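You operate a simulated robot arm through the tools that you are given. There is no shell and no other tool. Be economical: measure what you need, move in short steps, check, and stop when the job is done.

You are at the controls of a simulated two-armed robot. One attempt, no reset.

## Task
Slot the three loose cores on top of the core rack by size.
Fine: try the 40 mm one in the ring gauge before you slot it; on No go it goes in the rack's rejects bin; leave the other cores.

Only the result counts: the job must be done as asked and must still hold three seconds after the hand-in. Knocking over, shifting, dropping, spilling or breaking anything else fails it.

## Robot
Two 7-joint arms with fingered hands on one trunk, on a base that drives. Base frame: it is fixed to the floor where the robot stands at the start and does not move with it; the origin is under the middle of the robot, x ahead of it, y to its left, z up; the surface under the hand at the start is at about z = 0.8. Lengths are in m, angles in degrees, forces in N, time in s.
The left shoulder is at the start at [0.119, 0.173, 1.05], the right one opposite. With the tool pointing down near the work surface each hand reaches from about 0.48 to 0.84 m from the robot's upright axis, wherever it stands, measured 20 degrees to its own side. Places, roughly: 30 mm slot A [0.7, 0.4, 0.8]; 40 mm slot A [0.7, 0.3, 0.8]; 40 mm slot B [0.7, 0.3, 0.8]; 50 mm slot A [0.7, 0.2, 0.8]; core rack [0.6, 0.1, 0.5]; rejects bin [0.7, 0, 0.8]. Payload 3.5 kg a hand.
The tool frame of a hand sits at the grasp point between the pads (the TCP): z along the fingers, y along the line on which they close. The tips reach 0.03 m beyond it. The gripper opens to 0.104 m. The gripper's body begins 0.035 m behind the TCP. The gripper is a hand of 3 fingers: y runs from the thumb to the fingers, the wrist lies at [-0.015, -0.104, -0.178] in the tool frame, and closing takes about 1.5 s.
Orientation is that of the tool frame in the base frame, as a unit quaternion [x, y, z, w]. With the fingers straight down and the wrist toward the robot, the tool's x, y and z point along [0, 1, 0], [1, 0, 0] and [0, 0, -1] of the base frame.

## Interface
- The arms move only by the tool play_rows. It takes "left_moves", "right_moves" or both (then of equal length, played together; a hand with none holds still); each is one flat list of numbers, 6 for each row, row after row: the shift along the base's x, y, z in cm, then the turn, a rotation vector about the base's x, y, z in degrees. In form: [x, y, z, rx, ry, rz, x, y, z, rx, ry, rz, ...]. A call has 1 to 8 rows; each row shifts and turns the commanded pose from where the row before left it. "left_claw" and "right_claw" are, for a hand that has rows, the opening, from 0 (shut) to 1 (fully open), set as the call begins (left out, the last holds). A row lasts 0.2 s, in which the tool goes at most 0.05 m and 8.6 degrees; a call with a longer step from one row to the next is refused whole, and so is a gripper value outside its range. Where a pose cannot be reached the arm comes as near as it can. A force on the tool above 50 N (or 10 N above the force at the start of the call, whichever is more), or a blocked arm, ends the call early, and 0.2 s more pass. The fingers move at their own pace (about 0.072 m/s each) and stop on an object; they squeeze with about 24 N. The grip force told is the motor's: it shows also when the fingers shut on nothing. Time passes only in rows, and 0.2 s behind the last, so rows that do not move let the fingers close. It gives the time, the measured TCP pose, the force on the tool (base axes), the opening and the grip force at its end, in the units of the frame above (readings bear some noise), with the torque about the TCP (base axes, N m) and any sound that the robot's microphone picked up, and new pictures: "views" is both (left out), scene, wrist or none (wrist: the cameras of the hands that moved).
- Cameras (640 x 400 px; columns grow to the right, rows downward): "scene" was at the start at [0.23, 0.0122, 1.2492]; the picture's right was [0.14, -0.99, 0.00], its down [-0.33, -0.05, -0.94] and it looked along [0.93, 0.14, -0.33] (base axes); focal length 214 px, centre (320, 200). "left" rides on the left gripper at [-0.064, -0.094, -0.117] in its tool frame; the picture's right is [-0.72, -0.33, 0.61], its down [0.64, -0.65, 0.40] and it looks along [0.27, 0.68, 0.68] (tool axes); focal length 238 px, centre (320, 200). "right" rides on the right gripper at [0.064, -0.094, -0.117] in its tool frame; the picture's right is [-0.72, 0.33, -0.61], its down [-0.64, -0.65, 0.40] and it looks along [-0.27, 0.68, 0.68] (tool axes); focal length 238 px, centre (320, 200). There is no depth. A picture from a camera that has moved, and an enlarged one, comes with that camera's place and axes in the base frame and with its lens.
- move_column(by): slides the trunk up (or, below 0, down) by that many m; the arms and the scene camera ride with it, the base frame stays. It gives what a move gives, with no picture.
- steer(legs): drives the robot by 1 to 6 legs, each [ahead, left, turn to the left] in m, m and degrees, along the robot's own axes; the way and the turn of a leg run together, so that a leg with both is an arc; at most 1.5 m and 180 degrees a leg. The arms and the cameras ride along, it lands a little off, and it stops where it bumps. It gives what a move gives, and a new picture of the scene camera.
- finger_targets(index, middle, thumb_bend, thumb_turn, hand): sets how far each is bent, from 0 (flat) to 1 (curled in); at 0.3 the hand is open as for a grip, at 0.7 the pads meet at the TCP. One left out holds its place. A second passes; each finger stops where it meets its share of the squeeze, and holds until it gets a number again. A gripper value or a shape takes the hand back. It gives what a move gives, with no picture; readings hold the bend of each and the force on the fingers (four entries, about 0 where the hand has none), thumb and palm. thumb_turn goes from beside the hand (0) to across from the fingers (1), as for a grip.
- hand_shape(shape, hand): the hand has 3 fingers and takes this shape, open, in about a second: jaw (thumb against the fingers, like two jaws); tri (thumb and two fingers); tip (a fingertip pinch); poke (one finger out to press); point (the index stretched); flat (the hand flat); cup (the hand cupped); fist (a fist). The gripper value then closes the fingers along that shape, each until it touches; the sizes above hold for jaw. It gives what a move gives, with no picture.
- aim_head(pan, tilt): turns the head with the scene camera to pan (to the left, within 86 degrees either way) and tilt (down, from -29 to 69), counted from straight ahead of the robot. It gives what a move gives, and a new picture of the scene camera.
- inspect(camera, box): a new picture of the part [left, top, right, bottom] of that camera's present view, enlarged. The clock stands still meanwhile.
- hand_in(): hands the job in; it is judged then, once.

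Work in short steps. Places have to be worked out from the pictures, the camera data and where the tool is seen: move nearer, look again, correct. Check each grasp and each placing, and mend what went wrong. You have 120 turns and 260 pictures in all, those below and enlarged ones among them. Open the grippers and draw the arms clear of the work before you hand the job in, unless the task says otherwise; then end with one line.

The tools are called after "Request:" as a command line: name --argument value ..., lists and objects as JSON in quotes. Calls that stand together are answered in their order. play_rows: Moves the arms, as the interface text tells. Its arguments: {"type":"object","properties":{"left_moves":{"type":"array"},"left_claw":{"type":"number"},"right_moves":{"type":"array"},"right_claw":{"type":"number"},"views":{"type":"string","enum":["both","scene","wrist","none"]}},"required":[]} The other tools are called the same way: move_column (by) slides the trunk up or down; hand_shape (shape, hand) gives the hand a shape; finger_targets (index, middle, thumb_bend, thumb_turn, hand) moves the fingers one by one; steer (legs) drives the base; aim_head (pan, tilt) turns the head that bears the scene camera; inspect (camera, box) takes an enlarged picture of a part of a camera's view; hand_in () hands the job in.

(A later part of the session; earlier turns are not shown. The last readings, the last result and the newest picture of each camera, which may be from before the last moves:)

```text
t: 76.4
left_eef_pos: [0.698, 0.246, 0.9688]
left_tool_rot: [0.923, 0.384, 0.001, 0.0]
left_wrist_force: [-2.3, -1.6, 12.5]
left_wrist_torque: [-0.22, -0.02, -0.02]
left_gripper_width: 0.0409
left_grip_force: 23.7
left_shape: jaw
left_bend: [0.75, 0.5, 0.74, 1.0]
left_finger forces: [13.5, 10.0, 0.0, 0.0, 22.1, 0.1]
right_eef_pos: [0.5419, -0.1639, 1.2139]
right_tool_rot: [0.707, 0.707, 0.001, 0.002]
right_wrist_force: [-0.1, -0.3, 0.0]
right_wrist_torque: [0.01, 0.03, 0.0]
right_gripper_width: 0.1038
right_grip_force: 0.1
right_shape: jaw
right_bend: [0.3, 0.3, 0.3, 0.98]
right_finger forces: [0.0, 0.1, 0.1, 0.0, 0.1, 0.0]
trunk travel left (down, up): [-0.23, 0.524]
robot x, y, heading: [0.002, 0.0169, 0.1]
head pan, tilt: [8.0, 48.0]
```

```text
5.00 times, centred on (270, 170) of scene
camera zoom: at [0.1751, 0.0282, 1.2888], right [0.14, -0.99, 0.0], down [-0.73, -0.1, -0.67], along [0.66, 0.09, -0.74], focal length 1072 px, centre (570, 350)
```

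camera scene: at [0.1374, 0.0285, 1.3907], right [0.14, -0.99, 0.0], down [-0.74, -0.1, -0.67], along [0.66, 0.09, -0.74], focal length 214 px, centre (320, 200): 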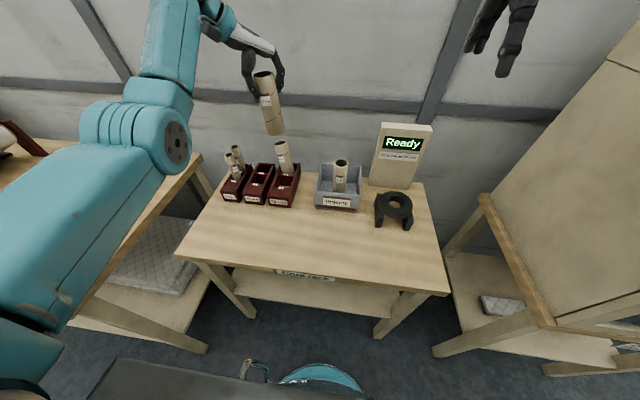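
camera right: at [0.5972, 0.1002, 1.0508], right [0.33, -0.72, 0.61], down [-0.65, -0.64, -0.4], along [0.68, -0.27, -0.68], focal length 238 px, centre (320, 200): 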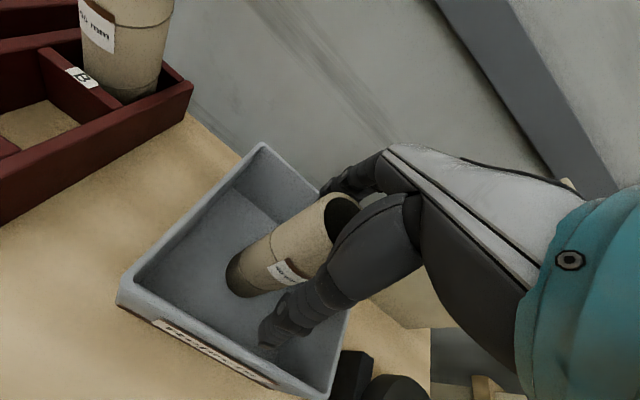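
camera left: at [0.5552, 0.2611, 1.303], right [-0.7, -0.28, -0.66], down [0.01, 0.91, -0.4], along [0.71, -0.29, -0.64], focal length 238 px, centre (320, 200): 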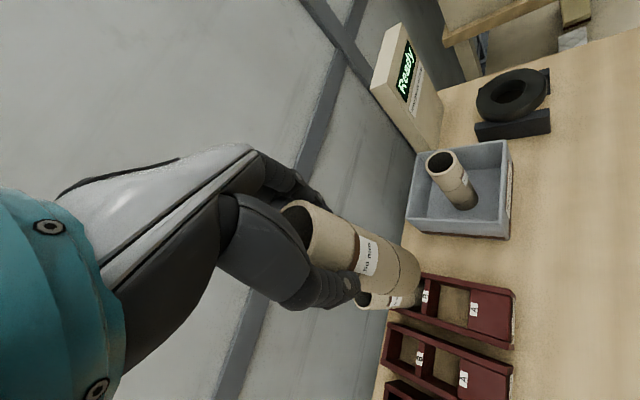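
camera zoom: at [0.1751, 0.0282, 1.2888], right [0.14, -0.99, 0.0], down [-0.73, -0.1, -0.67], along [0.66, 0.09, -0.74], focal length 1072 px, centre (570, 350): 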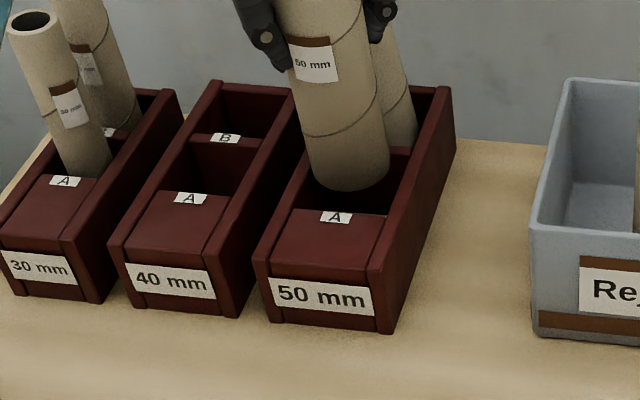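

It touched the rim on the far side (force toward -x, -y); the pictures show too wide a gap on the near side. I raise 1.5 cm and look at how the core sits in the hand.

Request:
play_rows --left_moves '[0, 0, 0.8, 0, 0, 0, 0, 0, 1.0, 0, 0, 0, 0, 0, 0, 0, 0, 0]' --views "none"

Request:
inspect --camera "left" --box '[260, 160, 480, 320]'

Request:
inspect --camera "scene" --box '[230, 100, 320, 210]'

```text
t: 77.2
left_eef_pos: [0.6997, 0.2464, 0.9868]
left_tool_rot: [0.923, 0.384, -0.002, -0.001]
left_wrist_force: [0.3, -0.4, 0.2]
left_wrist_torque: [0.0, -0.01, -0.02]
left_gripper_width: 0.0404
left_grip_force: 23.8
left_shape: jaw
left_bend: [0.74, 0.5, 0.74, 1.0]
left_finger forces: [14.5, 8.5, 0.0, 0.0, 21.9, 0.0]
right_eef_pos: [0.5422, -0.1629, 1.2133]
right_tool_rot: [0.706, 0.708, 0.0, 0.0]
right_wrist_force: [0.2, -0.2, -0.1]
right_wrist_torque: [0.01, 0.04, -0.01]
right_gripper_width: 0.1038
right_grip_force: 0.1
right_shape: jaw
right_bend: [0.3, 0.3, 0.3, 0.98]
right_finger forces: [0.0, 0.0, 0.0, 0.0, 0.1, 0.0]
trunk travel left (down, up): [-0.23, 0.524]
robot x, y, heading: [0.0023, 0.0199, 0.1]
head pan, tilt: [8.0, 48.0]
```

```text
2.50 times, centred on (370, 240) of left
camera zoom: at [0.5877, 0.2688, 1.1043], right [-0.74, -0.28, -0.61], down [-0.01, 0.92, -0.4], along [0.67, -0.29, -0.68], focal length 596 px, centre (195, 100)
```

zoom: 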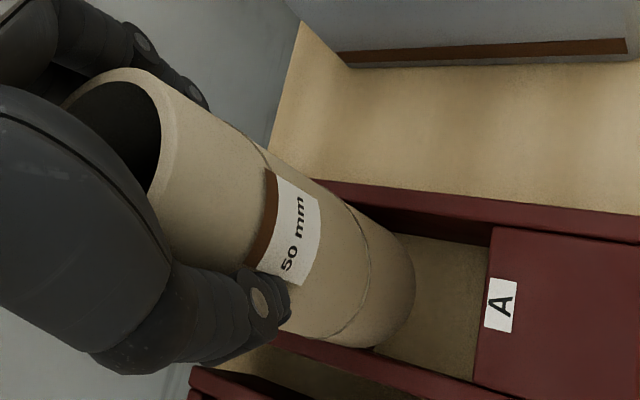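

```text
3.64 times, centred on (275, 155) of scene
camera zoom: at [0.1771, 0.0291, 1.2886], right [0.14, -0.99, 0.0], down [-0.74, -0.1, -0.67], along [0.66, 0.09, -0.74], focal length 780 px, centre (484, 364)
```

zoom: 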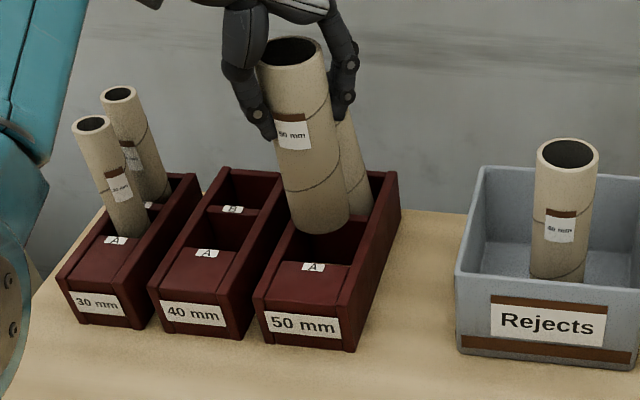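

The contact was on the divider, so the core follows the TCP and the well centre is at TCP ≈ (0.689, 0.241). I shift -1.0 cm x, -0.5 cm y at this height and look.

Request:
play_rows --left_moves '[-0.5, -0.25, 0, 0, 0, 0, -0.5, -0.25, 0, 0, 0, 0, 0, 0, 0, 0, 0, 0]' --views "none"

Request:
inspect --camera "left" --box '[280, 180, 460, 320]'

Request:
inspect --camera "scene" --box '[230, 130, 310, 210]'

```text
t: 78.0
left_eef_pos: [0.6885, 0.2414, 0.9876]
left_tool_rot: [0.924, 0.383, -0.002, 0.0]
left_wrist_force: [-0.2, -0.1, -1.1]
left_wrist_torque: [0.01, 0.0, -0.02]
left_gripper_width: 0.0402
left_grip_force: 24.3
left_shape: jaw
left_bend: [0.74, 0.5, 0.74, 1.0]
left_finger forces: [14.5, 8.6, 0.0, 0.0, 21.9, 0.1]
right_eef_pos: [0.5432, -0.1635, 1.2137]
right_tool_rot: [0.706, 0.708, 0.0, 0.0]
right_wrist_force: [0.5, -1.0, -0.2]
right_wrist_torque: [-0.01, 0.0, 0.0]
right_gripper_width: 0.1035
right_grip_force: 0.1
right_shape: jaw
right_bend: [0.3, 0.3, 0.3, 0.98]
right_finger forces: [0.0, 0.0, 0.0, 0.0, 0.1, 0.0]
trunk travel left (down, up): [-0.23, 0.524]
robot x, y, heading: [-0.0015, 0.0232, 0.3]
head pan, tilt: [8.0, 48.0]
```

```text
2.86 times, centred on (370, 250) of left
camera zoom: at [0.5774, 0.2632, 1.1051], right [-0.74, -0.28, -0.61], down [-0.01, 0.91, -0.4], along [0.67, -0.29, -0.68], focal length 681 px, centre (177, 57)
```

zoom: 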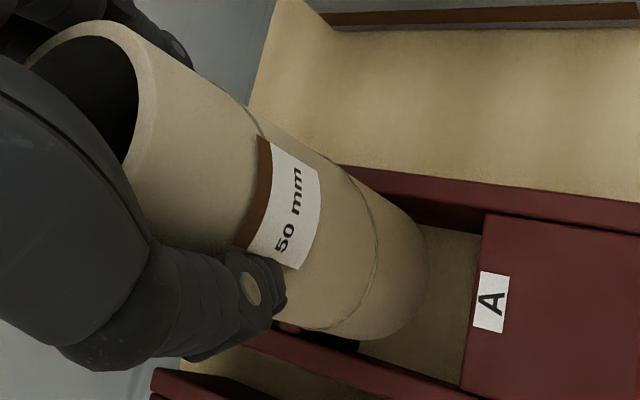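

```text
5.00 times, centred on (270, 170) of scene
camera zoom: at [0.177, 0.029, 1.2887], right [0.14, -0.99, 0.0], down [-0.74, -0.1, -0.67], along [0.66, 0.09, -0.74], focal length 1072 px, centre (570, 350)
```

zoom: 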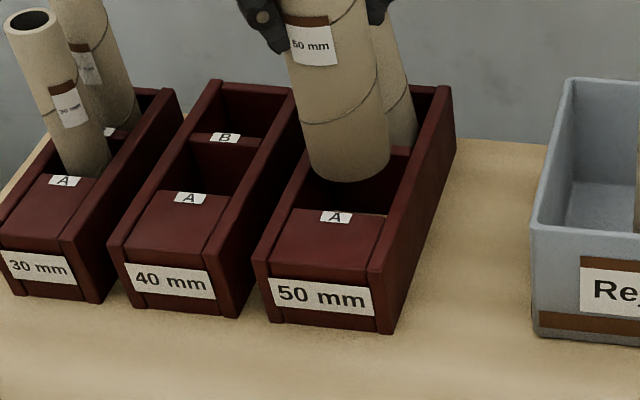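

Now both views put the core within about 3 mm of the well centre. I lower in small steps and watch the force.

Request:
play_rows --left_moves '[0.1, -0.2, -0.8, 0, 0, 0, 0, 0, -0.8, 0, 0, 0, 0, 0, -0.5, 0, 0, 0, 0, 0, 0, 0, 0, 0]' --views "none"

Request:
inspect --camera "left" --box '[280, 180, 460, 320]'

Request:
inspect --camera "scene" --box '[230, 130, 310, 210]'

```text
t: 79.0
left_eef_pos: [0.69, 0.2394, 0.9671]
left_tool_rot: [0.924, 0.383, 0.0, -0.002]
left_wrist_force: [0.4, 0.2, -0.6]
left_wrist_torque: [0.03, -0.02, 0.04]
left_gripper_width: 0.0405
left_grip_force: 23.9
left_shape: jaw
left_bend: [0.74, 0.5, 0.74, 1.0]
left_finger forces: [14.5, 8.6, 0.1, 0.1, 21.9, 0.1]
right_eef_pos: [0.5428, -0.1634, 1.2137]
right_tool_rot: [0.706, 0.708, 0.0, 0.0]
right_wrist_force: [-0.4, 0.2, 1.0]
right_wrist_torque: [0.03, 0.02, 0.01]
right_gripper_width: 0.1038
right_grip_force: 0.0
right_shape: jaw
right_bend: [0.3, 0.3, 0.3, 0.98]
right_finger forces: [0.1, 0.0, 0.0, 0.0, 0.0, 0.0]
trunk travel left (down, up): [-0.23, 0.524]
robot x, y, heading: [0.003, 0.0173, 0.3]
head pan, tilt: [8.0, 48.0]
```

```text
2.86 times, centred on (370, 250) of left
camera zoom: at [0.5787, 0.2615, 1.0842], right [-0.74, -0.28, -0.61], down [-0.01, 0.91, -0.4], along [0.67, -0.29, -0.68], focal length 681 px, centre (177, 57)
```

zoom: 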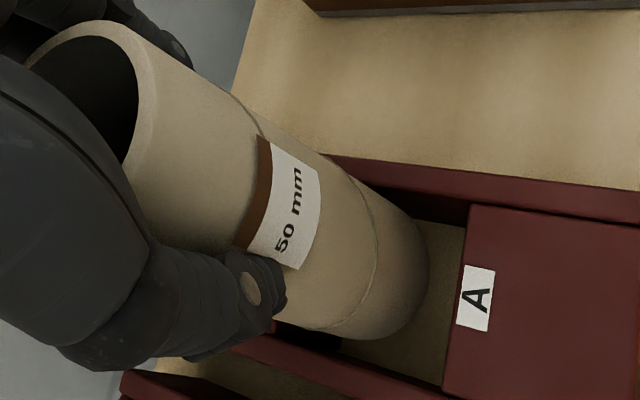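

```text
5.00 times, centred on (270, 170) of scene
camera zoom: at [0.177, 0.029, 1.2887], right [0.14, -0.99, 0.0], down [-0.74, -0.1, -0.67], along [0.66, 0.09, -0.74], focal length 1072 px, centre (570, 350)
```

zoom: 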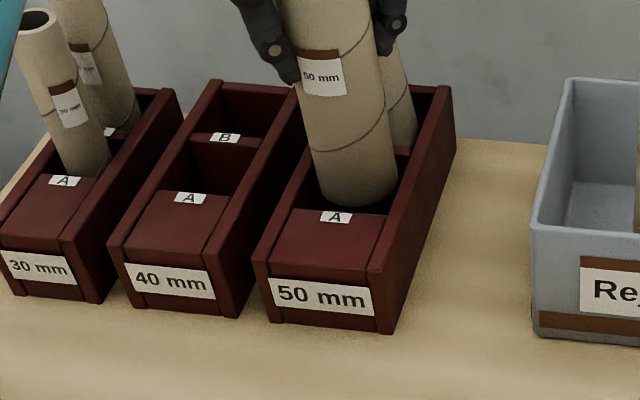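

No contact at the level where it hit before, so it is entering the well. I continue down.

Request:
play_rows --left_moves '[0, 0, -0.6, 0, 0, 0, 0, 0, -0.6, 0, 0, 0, 0, 0, 0, 0, 0, 0]' --views "none"

Request:
inspect --camera "left" --box '[280, 180, 460, 320]'

Request:
inspect --camera "scene" --box '[230, 110, 310, 210]'

```text
t: 79.8
left_eef_pos: [0.6902, 0.2404, 0.9558]
left_tool_rot: [0.924, 0.383, 0.0, 0.0]
left_wrist_force: [-0.2, 0.5, -0.2]
left_wrist_torque: [0.01, 0.0, -0.02]
left_gripper_width: 0.0406
left_grip_force: 23.7
left_shape: jaw
left_bend: [0.74, 0.5, 0.74, 1.0]
left_finger forces: [14.5, 8.5, 0.0, 0.0, 21.9, 0.0]
right_eef_pos: [0.5429, -0.163, 1.2129]
right_tool_rot: [0.706, 0.708, 0.0, -0.001]
right_wrist_force: [0.1, -0.3, -0.2]
right_wrist_torque: [0.0, -0.03, -0.02]
right_gripper_width: 0.1038
right_grip_force: 0.0
right_shape: jaw
right_bend: [0.3, 0.3, 0.3, 0.98]
right_finger forces: [0.0, 0.0, 0.0, 0.1, 0.1, 0.0]
trunk travel left (down, up): [-0.23, 0.524]
robot x, y, heading: [0.0027, 0.019, 0.2]
head pan, tilt: [8.0, 48.0]
```

```text
2.86 times, centred on (370, 250) of left
camera zoom: at [0.5784, 0.2614, 1.0723], right [-0.74, -0.28, -0.61], down [-0.01, 0.91, -0.4], along [0.67, -0.29, -0.68], focal length 681 px, centre (177, 57)
```

zoom: 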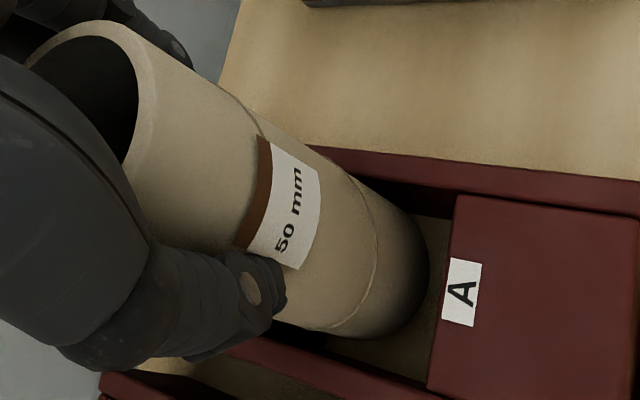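

```text
4.00 times, centred on (270, 160) of scene
camera zoom: at [0.177, 0.029, 1.2887], right [0.14, -0.99, 0.0], down [-0.74, -0.1, -0.67], along [0.66, 0.09, -0.74], focal length 858 px, centre (520, 360)
```

zoom: 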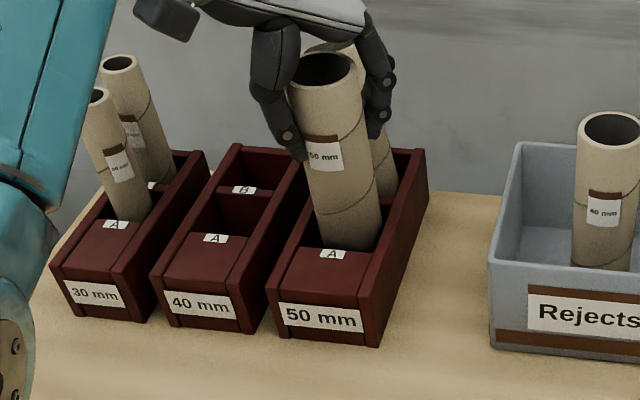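

The core is inside the well. I lower carefully; the palm must stay above core B's top (0.955), so I watch the depth.

Request:
play_rows --left_moves '[0, 0, -0.8, 0, 0, 0, 0, 0, -0.7, 0, 0, 0, 0, 0, -0.6, 0, 0, 0, 0, 0, 0, 0, 0, 0]' --views "none"

Request:
inspect --camera "left" --box '[200, 120, 460, 340]'

Request:
inspect --camera "scene" --box '[230, 110, 310, 210]'

```text
t: 80.8
left_eef_pos: [0.6907, 0.239, 0.933]
left_tool_rot: [0.924, 0.383, 0.0, 0.0]
left_wrist_force: [-0.7, 0.2, -0.7]
left_wrist_torque: [-0.01, -0.04, -0.03]
left_gripper_width: 0.0406
left_grip_force: 24.4
left_shape: jaw
left_bend: [0.74, 0.5, 0.74, 1.0]
left_finger forces: [14.5, 8.6, 0.0, 0.0, 21.9, 0.0]
right_eef_pos: [0.5438, -0.1635, 1.2134]
right_tool_rot: [0.707, 0.707, 0.0, 0.0]
right_wrist_force: [0.5, 0.2, -0.2]
right_wrist_torque: [0.01, 0.01, 0.01]
right_gripper_width: 0.1037
right_grip_force: 0.1
right_shape: jaw
right_bend: [0.3, 0.3, 0.3, 0.98]
right_finger forces: [0.0, 0.0, 0.0, 0.0, 0.0, 0.1]
trunk travel left (down, up): [-0.23, 0.524]
robot x, y, heading: [-0.0014, 0.0153, 0.1]
head pan, tilt: [8.0, 48.0]
```

```text
1.82 times, centred on (330, 230) of left
camera zoom: at [0.5786, 0.261, 1.0512], right [-0.74, -0.28, -0.61], down [-0.01, 0.91, -0.4], along [0.67, -0.29, -0.68], focal length 433 px, centre (302, 146)
```

zoom: 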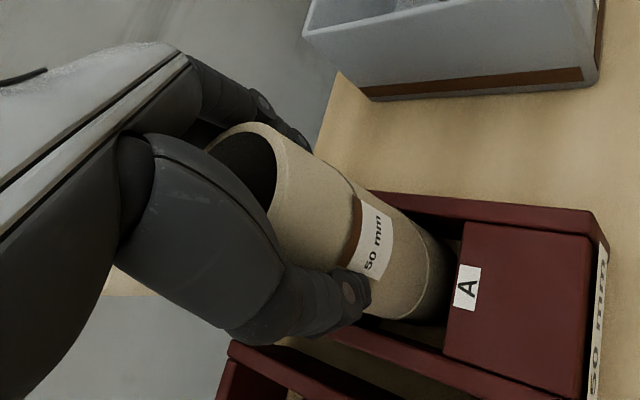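

```text
4.00 times, centred on (270, 160) of scene
camera zoom: at [0.177, 0.029, 1.2887], right [0.14, -0.99, 0.0], down [-0.74, -0.1, -0.67], along [0.66, 0.09, -0.74], focal length 858 px, centre (520, 360)
```

zoom: 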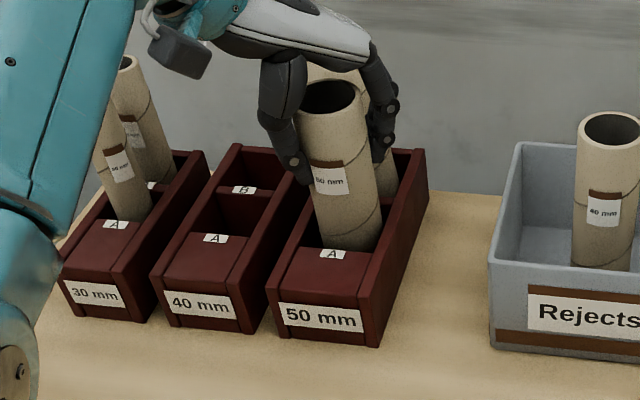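

Still free. I go down in 3 mm steps to touch the floor.

Request:
play_rows --left_moves '[0, 0, -0.3, 0, 0, 0, 0, 0, -0.3, 0, 0, 0, 0, 0, 0, 0, 0, 0]' --views "none"

```text
t: 81.6
left_eef_pos: [0.6903, 0.2396, 0.9278]
left_tool_rot: [0.923, 0.384, 0.0, 0.0]
left_wrist_force: [-0.4, -0.1, -1.0]
left_wrist_torque: [0.01, 0.0, 0.02]
left_gripper_width: 0.0402
left_grip_force: 23.7
left_shape: jaw
left_bend: [0.74, 0.5, 0.74, 1.0]
left_finger forces: [14.4, 8.5, 0.0, 0.0, 21.9, 0.0]
right_eef_pos: [0.5425, -0.1634, 1.2129]
right_tool_rot: [0.706, 0.708, -0.001, 0.0]
right_wrist_force: [-0.7, 1.0, -0.8]
right_wrist_torque: [-0.02, 0.02, 0.01]
right_gripper_width: 0.1038
right_grip_force: 0.1
right_shape: jaw
right_bend: [0.3, 0.3, 0.3, 0.98]
right_finger forces: [0.0, 0.0, 0.0, 0.0, 0.0, 0.0]
trunk travel left (down, up): [-0.23, 0.524]
robot x, y, heading: [0.0036, 0.0183, 0.2]
head pan, tilt: [8.0, 48.0]
```

Request:
play_rows --left_moves '[0, 0, -0.2, 0, 0, 0, 0, 0, -0.2, 0, 0, 0, 0, 0, 0, 0, 0, 0]' --views "none"

Request:
inspect --camera "scene" --box '[230, 110, 310, 210]'

```text
t: 82.4
left_eef_pos: [0.6905, 0.239, 0.9228]
left_tool_rot: [0.924, 0.383, -0.001, 0.0]
left_wrist_force: [-0.5, -0.3, -0.7]
left_wrist_torque: [-0.03, 0.01, 0.01]
left_gripper_width: 0.0402
left_grip_force: 24.4
left_shape: jaw
left_bend: [0.74, 0.5, 0.74, 1.0]
left_finger forces: [14.5, 8.6, 0.0, 0.0, 21.8, 0.0]
right_eef_pos: [0.5432, -0.1637, 1.2131]
right_tool_rot: [0.707, 0.708, 0.0, 0.0]
right_wrist_force: [-0.2, 0.1, 0.0]
right_wrist_torque: [0.03, -0.02, -0.01]
right_gripper_width: 0.1037
right_grip_force: 0.0
right_shape: jaw
right_bend: [0.3, 0.3, 0.3, 0.98]
right_finger forces: [0.1, 0.0, 0.0, 0.1, 0.0, 0.0]
trunk travel left (down, up): [-0.23, 0.524]
robot x, y, heading: [0.0013, 0.0196, 0.1]
head pan, tilt: [8.0, 48.0]
```

```text
4.00 times, centred on (270, 160) of scene
camera zoom: at [0.177, 0.029, 1.2887], right [0.14, -0.99, 0.0], down [-0.74, -0.1, -0.67], along [0.66, 0.09, -0.74], focal length 858 px, centre (520, 360)
```

zoom: 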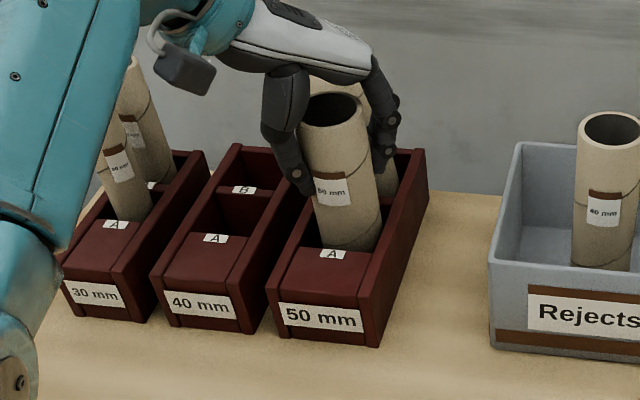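

By the picture the core's bottom is some 5 mm above the floor. I go 4 mm more.

Request:
play_rows --left_moves '[0, 0, -0.2, 0, 0, 0, 0, 0, -0.2, 0, 0, 0, 0, 0, 0, 0, 0, 0]' --views "none"

```text
t: 83.2
left_eef_pos: [0.6909, 0.2399, 0.9192]
left_tool_rot: [0.923, 0.384, 0.0, 0.0]
left_wrist_force: [0.2, 0.2, -0.4]
left_wrist_torque: [-0.01, 0.04, -0.03]
left_gripper_width: 0.0405
left_grip_force: 24.1
left_shape: jaw
left_bend: [0.74, 0.5, 0.74, 1.0]
left_finger forces: [14.5, 8.6, 0.0, 0.1, 22.0, 0.2]
right_eef_pos: [0.5428, -0.1626, 1.2131]
right_tool_rot: [0.707, 0.707, 0.0, 0.0]
right_wrist_force: [-0.5, -0.1, 0.3]
right_wrist_torque: [-0.01, -0.03, -0.01]
right_gripper_width: 0.1036
right_grip_force: 0.0
right_shape: jaw
right_bend: [0.3, 0.3, 0.3, 0.98]
right_finger forces: [0.0, 0.0, 0.0, 0.1, 0.0, 0.0]
trunk travel left (down, up): [-0.23, 0.524]
robot x, y, heading: [0.0053, 0.0204, -0.1]
head pan, tilt: [8.0, 48.0]
```

Request:
play_rows --left_moves '[0, 0, -0.15, 0, 0, 0, 0, 0, -0.15, 0, 0, 0, 0, 0, 0, 0, 0, 0]' --views "none"

Request:
inspect --camera "scene" --box '[250, 110, 310, 180]'

```text
t: 84.0
left_eef_pos: [0.6902, 0.2385, 0.9188]
left_tool_rot: [0.924, 0.383, 0.0, 0.0]
left_wrist_force: [0.5, 0.0, 3.8]
left_wrist_torque: [0.03, 0.06, 0.01]
left_gripper_width: 0.0403
left_grip_force: 23.9
left_shape: jaw
left_bend: [0.74, 0.5, 0.74, 1.0]
left_finger forces: [14.6, 9.2, 0.1, 0.0, 21.9, 0.1]
right_eef_pos: [0.5425, -0.1637, 1.2136]
right_tool_rot: [0.706, 0.708, 0.0, 0.0]
right_wrist_force: [-0.2, -0.3, 1.4]
right_wrist_torque: [0.0, 0.0, -0.01]
right_gripper_width: 0.1038
right_grip_force: 0.1
right_shape: jaw
right_bend: [0.3, 0.3, 0.3, 0.98]
right_finger forces: [0.0, 0.0, 0.1, 0.0, 0.1, 0.0]
trunk travel left (down, up): [-0.23, 0.524]
robot x, y, heading: [0.0039, 0.0175, 0.2]
head pan, tilt: [8.0, 48.0]
```

```text
5.71 times, centred on (280, 145) of scene
camera zoom: at [0.1766, 0.0288, 1.2888], right [0.14, -0.99, 0.0], down [-0.74, -0.1, -0.67], along [0.66, 0.09, -0.74], focal length 1226 px, centre (549, 514)
```

zoom: 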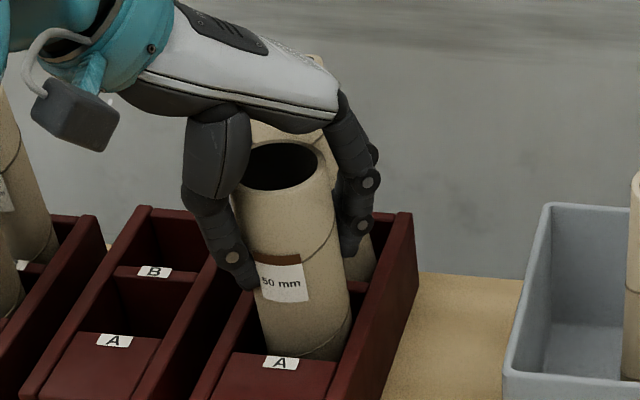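

Floor contact at 3.8 N. I open partially (0.62) and check the clearance to core B.

Request:
play_rows --left_moves '[0, 0, 0.1, 0, 0, 0, 0, 0, 0, 0, 0, 0, 0, 0, 0, 0, 0, 0, 0, 0, 0, 0, 0, 0]' --left_claw 0.62 --views "none"

Request:
inspect --camera "scene" --box '[250, 110, 310, 180]'

Request:
inspect --camera "left" --box '[200, 120, 460, 340]'

```text
t: 85.0
left_eef_pos: [0.6899, 0.239, 0.9185]
left_tool_rot: [0.924, 0.383, 0.0, -0.002]
left_wrist_force: [0.4, 0.0, 0.3]
left_wrist_torque: [-0.01, 0.03, 0.01]
left_gripper_width: 0.064
left_grip_force: 0.0
left_shape: jaw
left_bend: [0.29, 0.4, 0.64, 1.0]
left_finger forces: [0.1, 0.1, 0.0, 0.0, 0.0, 0.0]
right_eef_pos: [0.5425, -0.1626, 1.2135]
right_tool_rot: [0.706, 0.708, 0.0, 0.0]
right_wrist_force: [-0.4, 0.1, 0.7]
right_wrist_torque: [-0.01, 0.03, 0.08]
right_gripper_width: 0.1036
right_grip_force: 0.1
right_shape: jaw
right_bend: [0.3, 0.3, 0.3, 0.98]
right_finger forces: [0.0, 0.0, 0.1, 0.0, 0.0, 0.0]
trunk travel left (down, up): [-0.23, 0.524]
robot x, y, heading: [0.0022, 0.0227, 0.2]
head pan, tilt: [8.0, 48.0]
```

```text
5.71 times, centred on (280, 145) of scene
camera zoom: at [0.1769, 0.0289, 1.2887], right [0.14, -0.99, 0.0], down [-0.74, -0.1, -0.67], along [0.66, 0.09, -0.74], focal length 1226 px, centre (549, 514)
```

zoom: 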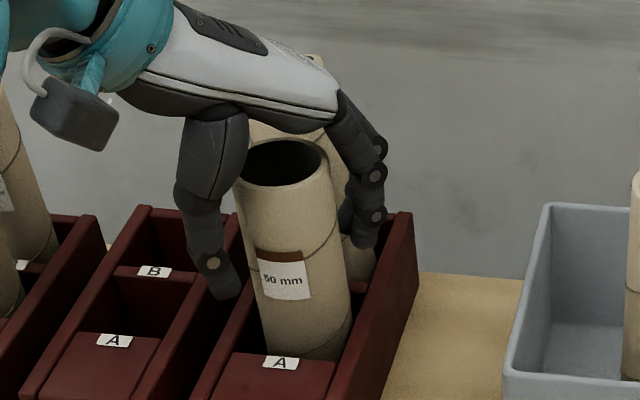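

```text
1.82 times, centred on (330, 230) of left
camera zoom: at [0.5785, 0.2612, 1.0354], right [-0.74, -0.28, -0.61], down [-0.01, 0.91, -0.4], along [0.67, -0.29, -0.68], focal length 433 px, centre (302, 146)
```

zoom: 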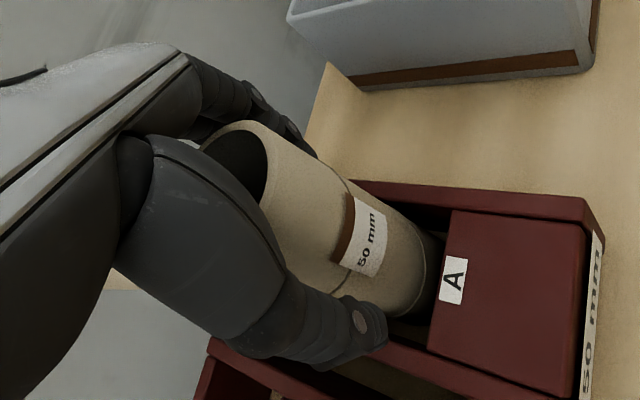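

All fingers are open with zero contact force. I raise slowly.

Request:
play_rows --left_moves '[0, 0, 1, 0, 0, 0, 0, 0, 2, 0, 0, 0, 0, 0, 3, 0, 0, 0, 0, 0, 4, 0, 0, 0, 0, 0, 4, 0, 0, 0, 0, 0, 4, 0, 0, 0]'

Request:
inspect --camera "scene" --box '[220, 110, 340, 210]'

Request:
inspect --camera "left" --box '[300, 180, 520, 360]'

```text
t: 86.4
left_eef_pos: [0.6903, 0.2388, 1.0986]
left_tool_rot: [0.924, 0.383, 0.0, -0.001]
left_wrist_force: [-0.2, 0.1, 0.4]
left_wrist_torque: [-0.01, 0.0, -0.02]
left_gripper_width: 0.0643
left_grip_force: 0.1
left_shape: jaw
left_bend: [0.28, 0.4, 0.64, 1.0]
left_finger forces: [0.1, 0.0, 0.0, 0.1, 0.0, 0.1]
right_eef_pos: [0.5424, -0.1635, 1.214]
right_tool_rot: [0.706, 0.708, 0.0, 0.0]
right_wrist_force: [0.6, 0.8, -0.3]
right_wrist_torque: [0.03, 0.02, 0.02]
right_gripper_width: 0.1034
right_grip_force: 0.1
right_shape: jaw
right_bend: [0.3, 0.3, 0.3, 0.98]
right_finger forces: [0.1, 0.0, 0.1, 0.1, 0.1, 0.0]
trunk travel left (down, up): [-0.23, 0.524]
robot x, y, heading: [0.003, 0.0198, 0.3]
head pan, tilt: [8.0, 48.0]
camera scene: at [0.1764, 0.0287, 1.2888], right [0.14, -0.99, 0.0], down [-0.74, -0.1, -0.67], along [0.66, 0.09, -0.74], focal length 214 px, centre (320, 200)
camera left: at [0.5782, 0.2602, 1.2168], right [-0.74, -0.28, -0.61], down [-0.01, 0.92, -0.4], along [0.67, -0.29, -0.68], focal length 238 px, centre (320, 200)
```

scene: 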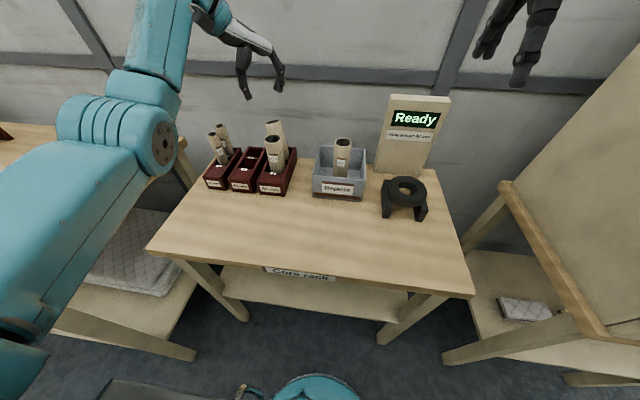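
left: 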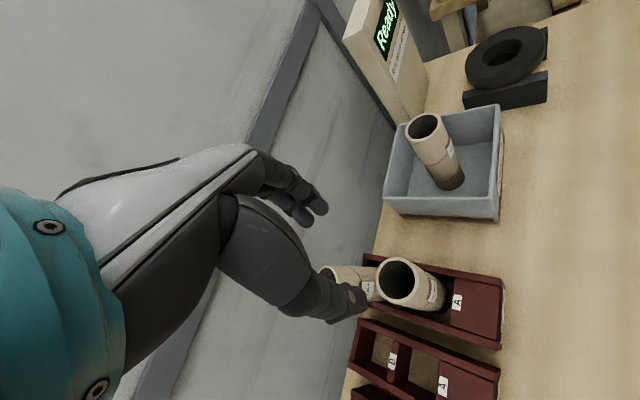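

```text
4.00 times, centred on (280, 160) of scene
camera zoom: at [0.1764, 0.0287, 1.2888], right [0.14, -0.99, 0.0], down [-0.74, -0.1, -0.67], along [0.66, 0.09, -0.74], focal length 858 px, centre (480, 360)
```

zoom: 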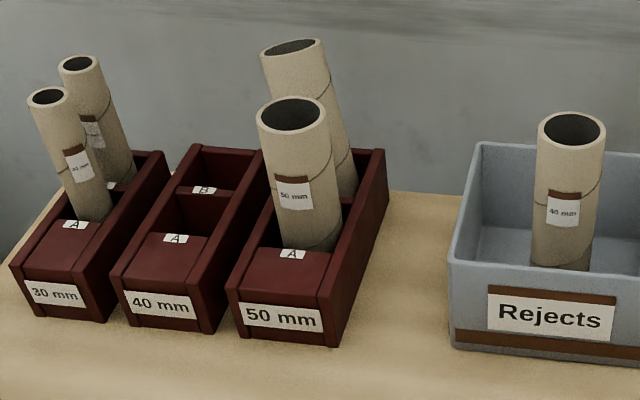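

```text
2.22 times, centred on (410, 270) of left
camera zoom: at [0.5782, 0.2602, 1.2168], right [-0.74, -0.28, -0.61], down [-0.01, 0.92, -0.4], along [0.67, -0.29, -0.68], focal length 530 px, centre (120, 44)
```

zoom: 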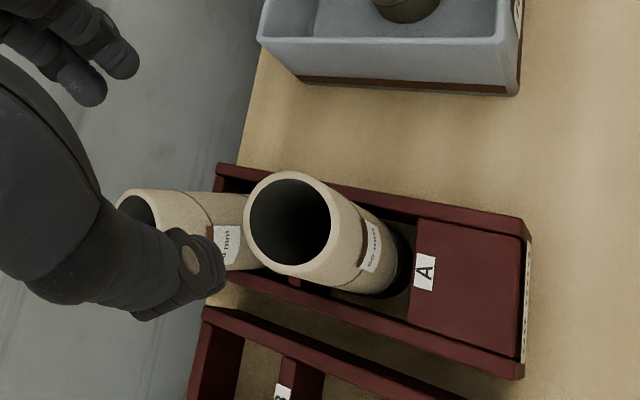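

50-A holds its core upright. Core B still leans about 4° to +y, so I will nudge its top back with a closed hand. First I close the hand, then drive 7 cm ahead for reach (fingertips stay at 1.07).

Request:
play_rows --left_moves '[0, 3, 0, 0, 0, 0, 0, 3, 0, 0, 0, 0, 0, 1.5, 0, 0, 0, 0, 0, 0, 0, 0, 0, 0, 0, 0, 0, 0, 0, 0, 0, 0, 0, 0, 0, 0, 0, 0, 0, 0, 0, 0]' --left_claw 0 --views "none"

Request:
steer --legs '[[0.07, 0, 0]]'

Request:
inspect --camera "left" --box '[200, 140, 480, 380]'

Request:
inspect --camera "scene" --box '[210, 80, 340, 230]'

```text
t: 88.0
left_eef_pos: [0.6905, 0.3128, 1.0979]
left_tool_rot: [0.923, 0.384, 0.0, -0.001]
left_wrist_force: [-0.2, -0.3, 0.7]
left_wrist_torque: [0.0, 0.03, 0.0]
left_gripper_width: 0.0001
left_grip_force: 24.4
left_shape: jaw
left_bend: [0.7, 0.7, 0.48, 1.0]
left_finger forces: [0.1, 0.0, 0.0, 0.0, 0.0, 0.0]
right_eef_pos: [0.5439, -0.1626, 1.2122]
right_tool_rot: [0.706, 0.708, 0.0, 0.0]
right_wrist_force: [-0.4, 0.0, 0.5]
right_wrist_torque: [-0.02, 0.01, -0.02]
right_gripper_width: 0.1039
right_grip_force: 0.0
right_shape: jaw
right_bend: [0.3, 0.3, 0.3, 0.98]
right_finger forces: [0.1, 0.0, 0.0, 0.0, 0.0, 0.1]
trunk travel left (down, up): [-0.23, 0.524]
robot x, y, heading: [0.0025, 0.0208, 0.2]
head pan, tilt: [8.0, 48.0]
```

```text
t: 89.0
left_eef_pos: [0.7599, 0.3139, 1.0987]
left_tool_rot: [0.923, 0.385, -0.002, -0.001]
left_wrist_force: [1.0, -0.6, 0.0]
left_wrist_torque: [0.02, 0.04, 0.0]
left_gripper_width: 0.0
left_grip_force: 24.1
left_shape: jaw
left_bend: [0.7, 0.7, 0.48, 1.0]
left_finger forces: [0.0, 0.1, 0.0, 0.0, 0.0, 0.0]
right_eef_pos: [0.6125, -0.1639, 1.2136]
right_tool_rot: [0.707, 0.708, 0.0, 0.0]
right_wrist_force: [0.0, 0.0, -0.5]
right_wrist_torque: [-0.03, 0.0, 0.01]
right_gripper_width: 0.1037
right_grip_force: 0.0
right_shape: jaw
right_bend: [0.3, 0.3, 0.3, 0.98]
right_finger forces: [0.1, 0.1, 0.0, 0.1, 0.0, 0.1]
trunk travel left (down, up): [-0.23, 0.524]
robot x, y, heading: [0.0695, 0.0151, -0.1]
head pan, tilt: [8.0, 48.0]
camera scene: at [0.2475, 0.0292, 1.2885], right [0.14, -0.99, 0.0], down [-0.74, -0.11, -0.67], along [0.66, 0.09, -0.74], focal length 214 px, centre (320, 200)
```

scene: 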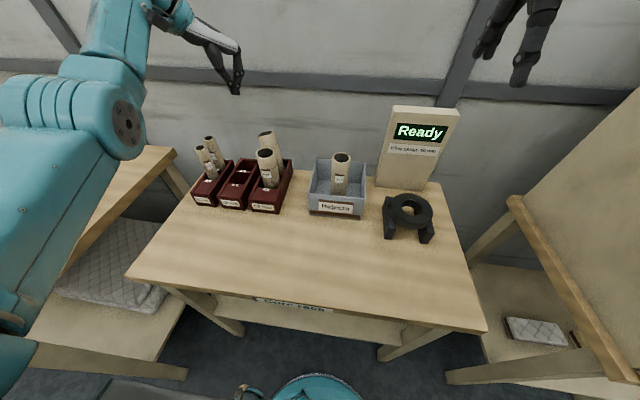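

```text
1.67 times, centred on (340, 260) of left
camera zoom: at [0.6486, 0.3369, 1.2152], right [-0.74, -0.28, -0.61], down [-0.01, 0.91, -0.4], along [0.67, -0.29, -0.68], focal length 397 px, centre (287, 100)
```

zoom: 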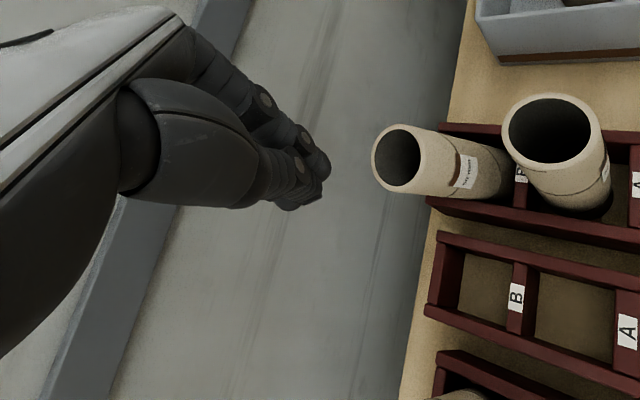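

```text
2.67 times, centred on (275, 155) of scene
camera zoom: at [0.2475, 0.0292, 1.2885], right [0.14, -0.99, 0.0], down [-0.74, -0.11, -0.67], along [0.66, 0.09, -0.74], focal length 572 px, centre (440, 320)
```

zoom: 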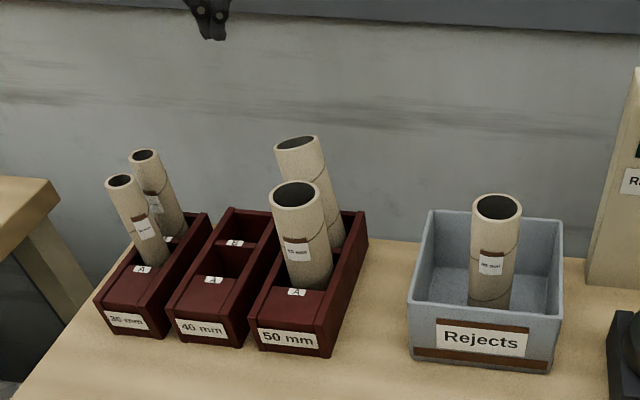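

Core B's top is actually at about (0.785, 0.263), leaning to +x,+y. I'll push it back diagonally from the far side, so I need more reach: drive 4 cm ahead and turn the wrist toward the robot.

Request:
steer --legs '[[0.04, 0, 0]]'

Request:
play_rows --left_moves '[0.6, 0, 0, 0, 0, 7.5, 0.6, 0, 0, 0, 0, 7.5, 0.6, 0, 0, 0, 0, 7.5, 0.6, 0, 0, 0, 0, 7.5, 0.6, 0, 0, 0, 0, 7.5, 0.5, 0, 0, 0, 0, 7.5, 0, 0, 0, 0, 0, 0]'

```text
t: 89.9
left_eef_pos: [0.8006, 0.3163, 1.097]
left_tool_rot: [0.923, 0.384, -0.001, 0.0]
left_wrist_force: [-0.3, 0.1, 0.7]
left_wrist_torque: [0.0, 0.01, 0.01]
left_gripper_width: 0.0
left_grip_force: 23.5
left_shape: jaw
left_bend: [0.7, 0.7, 0.48, 1.0]
left_finger forces: [0.0, 0.1, 0.0, 0.0, 0.0, 0.0]
right_eef_pos: [0.6541, -0.1623, 1.2119]
right_tool_rot: [0.706, 0.709, -0.001, -0.001]
right_wrist_force: [0.6, 0.1, -0.4]
right_wrist_torque: [0.03, 0.04, 0.0]
right_gripper_width: 0.1035
right_grip_force: 0.1
right_shape: jaw
right_bend: [0.3, 0.3, 0.3, 0.98]
right_finger forces: [0.1, 0.0, 0.0, 0.1, 0.0, 0.1]
trunk travel left (down, up): [-0.23, 0.524]
robot x, y, heading: [0.1147, 0.0133, -0.1]
head pan, tilt: [8.0, 48.0]
camera scene: at [0.2879, 0.0294, 1.2884], right [0.14, -0.99, 0.0], down [-0.74, -0.11, -0.67], along [0.66, 0.09, -0.74], focal length 214 px, centre (320, 200)
```

scene: 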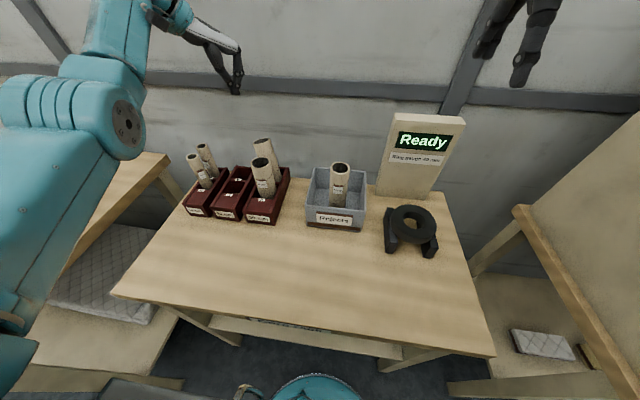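

```text
t: 91.5
left_eef_pos: [0.8339, 0.316, 1.0987]
left_tool_rot: [0.705, 0.709, 0.0, 0.0]
left_wrist_force: [0.6, -0.7, 0.1]
left_wrist_torque: [0.01, 0.01, 0.04]
left_gripper_width: 0.0001
left_grip_force: 23.8
left_shape: jaw
left_bend: [0.7, 0.7, 0.48, 1.0]
left_finger forces: [0.0, 0.0, 0.0, 0.0, 0.0, 0.0]
right_eef_pos: [0.6526, -0.1617, 1.2139]
right_tool_rot: [0.706, 0.708, 0.0, 0.0]
right_wrist_force: [1.3, -0.5, -0.2]
right_wrist_torque: [0.01, 0.0, -0.02]
right_gripper_width: 0.1039
right_grip_force: 0.1
right_shape: jaw
right_bend: [0.3, 0.3, 0.3, 0.98]
right_finger forces: [0.0, 0.0, 0.1, 0.0, 0.0, 0.0]
trunk travel left (down, up): [-0.23, 0.524]
robot x, y, heading: [0.1112, 0.0188, 0.1]
head pan, tilt: [8.0, 48.0]
camera scene: at [0.2864, 0.0294, 1.2887], right [0.14, -0.99, 0.0], down [-0.74, -0.11, -0.67], along [0.66, 0.09, -0.74], focal length 214 px, centre (320, 200)
camera left: at [0.7405, 0.252, 1.2156], right [-0.32, -0.72, -0.61], down [-0.66, 0.64, -0.4], along [0.68, 0.27, -0.68], focal length 238 px, centre (320, 200)
```

scene: 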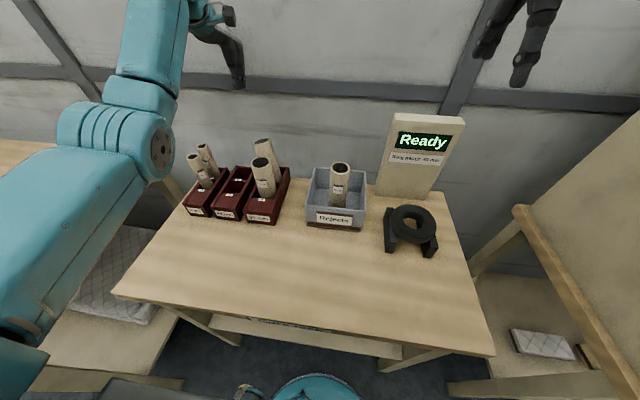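
left: 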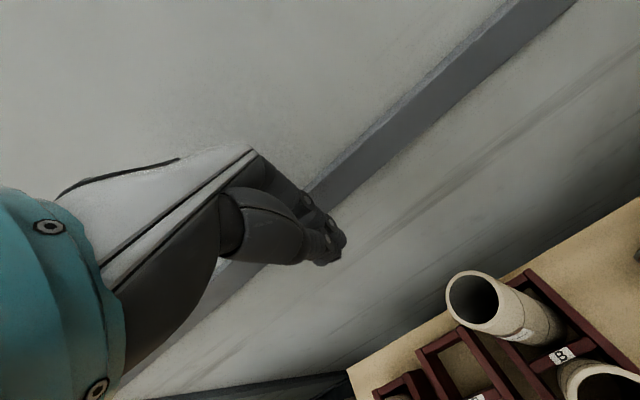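

All cameras agree core B's top is at about (0.782, 0.267). The closed hand is clear beyond it; I descend to z ≈ 0.945.

Request:
play_rows --left_moves '[0, 0, -4, 0, 0, 0, 0, 0, -4, 0, 0, 0, 0, 0, -4, 0, 0, 0, 0, 0, -3.3, 0, 0, 0, 0, 0, 0, 0, 0, 0]'

Request:
inspect --camera "scene" --box '[170, 110, 310, 230]'

```text
t: 92.7
left_eef_pos: [0.8342, 0.3155, 0.946]
left_tool_rot: [0.705, 0.709, 0.001, 0.0]
left_wrist_force: [0.0, 0.0, 0.1]
left_wrist_torque: [0.01, 0.0, 0.01]
left_gripper_width: 0.0002
left_grip_force: 24.3
left_shape: jaw
left_bend: [0.7, 0.7, 0.48, 1.0]
left_finger forces: [0.0, 0.2, 0.0, 0.0, 0.0, 0.1]
right_eef_pos: [0.6517, -0.1623, 1.2138]
right_tool_rot: [0.705, 0.709, 0.0, 0.001]
right_wrist_force: [0.0, -0.4, -0.2]
right_wrist_torque: [-0.01, 0.02, 0.01]
right_gripper_width: 0.1035
right_grip_force: 0.0
right_shape: jaw
right_bend: [0.3, 0.3, 0.3, 0.98]
right_finger forces: [0.1, 0.1, 0.1, 0.1, 0.1, 0.1]
trunk travel left (down, up): [-0.23, 0.524]
robot x, y, heading: [0.1098, 0.0207, 0.2]
head pan, tilt: [8.0, 48.0]
camera scene: at [0.2863, 0.0293, 1.2887], right [0.14, -0.99, 0.0], down [-0.74, -0.11, -0.67], along [0.66, 0.09, -0.74], focal length 214 px, centre (320, 200)
camera left: at [0.7408, 0.2514, 1.0629], right [-0.32, -0.72, -0.61], down [-0.65, 0.64, -0.4], along [0.68, 0.27, -0.68], focal length 238 px, centre (320, 200)
```

scene: 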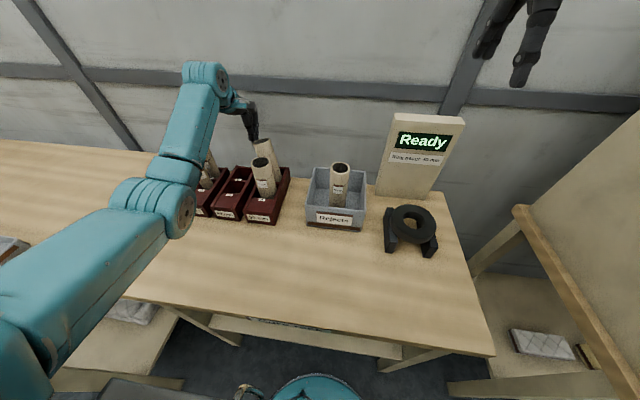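
left: 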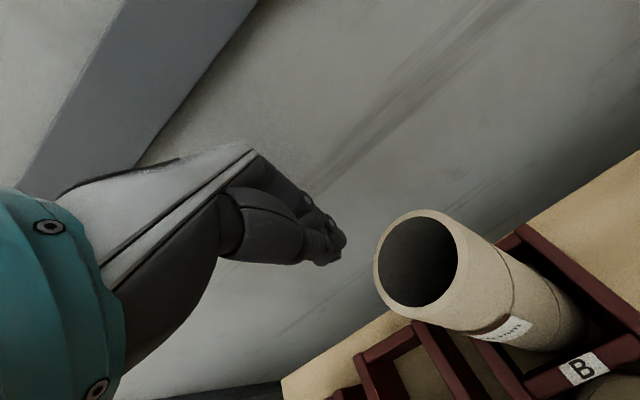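

```text
3.33 times, centred on (240, 170) of scene
camera zoom: at [0.2863, 0.0293, 1.2887], right [0.14, -0.99, 0.0], down [-0.74, -0.11, -0.67], along [0.66, 0.09, -0.74], focal length 715 px, centre (587, 300)
```

zoom: 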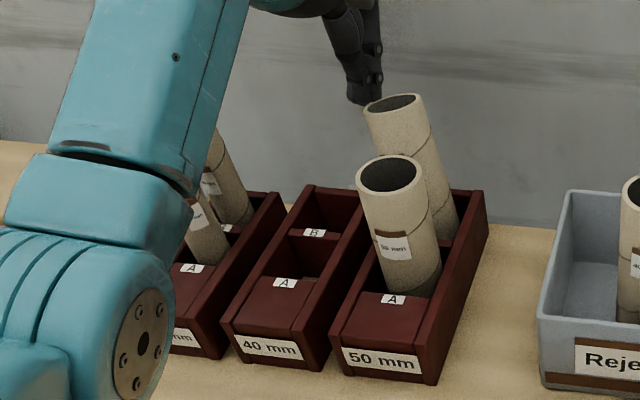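

The hand is behind core B. I approach diagonally in small steps and watch for contact.

Request:
play_rows --left_moves '[-0.7, -0.7, 0, 0, 0, 0, -0.7, -0.7, 0, 0, 0, 0, -0.5, -0.5, 0, 0, 0, 0, 0, 0, 0, 0, 0, 0]' --views "wrist"

Request:
inspect --camera "scene" --box '[200, 110, 310, 230]'

```text
t: 93.7
left_eef_pos: [0.8166, 0.2966, 0.9453]
left_tool_rot: [0.706, 0.708, -0.001, -0.001]
left_wrist_force: [0.5, -0.8, -0.3]
left_wrist_torque: [0.01, 0.04, 0.01]
left_gripper_width: 0.0
left_grip_force: 24.4
left_shape: jaw
left_bend: [0.7, 0.7, 0.48, 1.0]
left_finger forces: [0.0, 0.1, 0.1, 0.0, 0.0, 0.0]
right_eef_pos: [0.6516, -0.1619, 1.2134]
right_tool_rot: [0.706, 0.708, 0.0, 0.0]
right_wrist_force: [0.8, -0.2, 0.2]
right_wrist_torque: [-0.01, 0.01, -0.01]
right_gripper_width: 0.1037
right_grip_force: 0.0
right_shape: jaw
right_bend: [0.3, 0.3, 0.3, 0.98]
right_finger forces: [0.0, 0.0, 0.1, 0.0, 0.1, 0.0]
trunk travel left (down, up): [-0.23, 0.524]
robot x, y, heading: [0.1116, 0.0196, 0.2]
head pan, tilt: [8.0, 48.0]
camera left: at [0.7219, 0.2331, 1.0628], right [-0.33, -0.72, -0.61], down [-0.66, 0.64, -0.4], along [0.68, 0.27, -0.68], focal length 238 px, centre (320, 200)
```

left: 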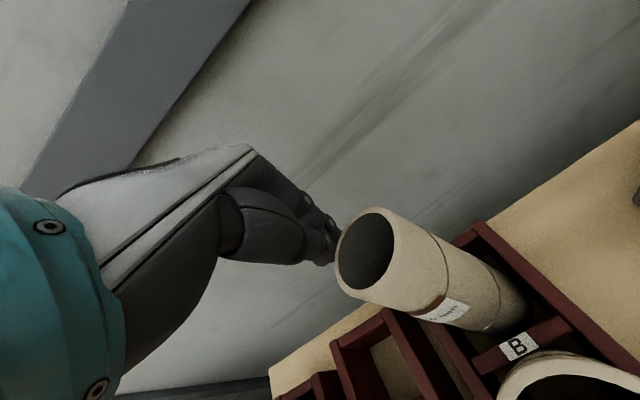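

```text
3.33 times, centred on (255, 170) of scene
camera zoom: at [0.2864, 0.0294, 1.2887], right [0.14, -0.99, 0.0], down [-0.74, -0.11, -0.67], along [0.66, 0.09, -0.74], focal length 715 px, centre (537, 300)
```

zoom: 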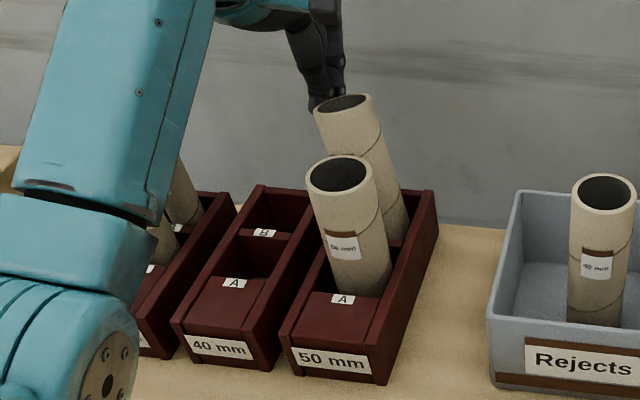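

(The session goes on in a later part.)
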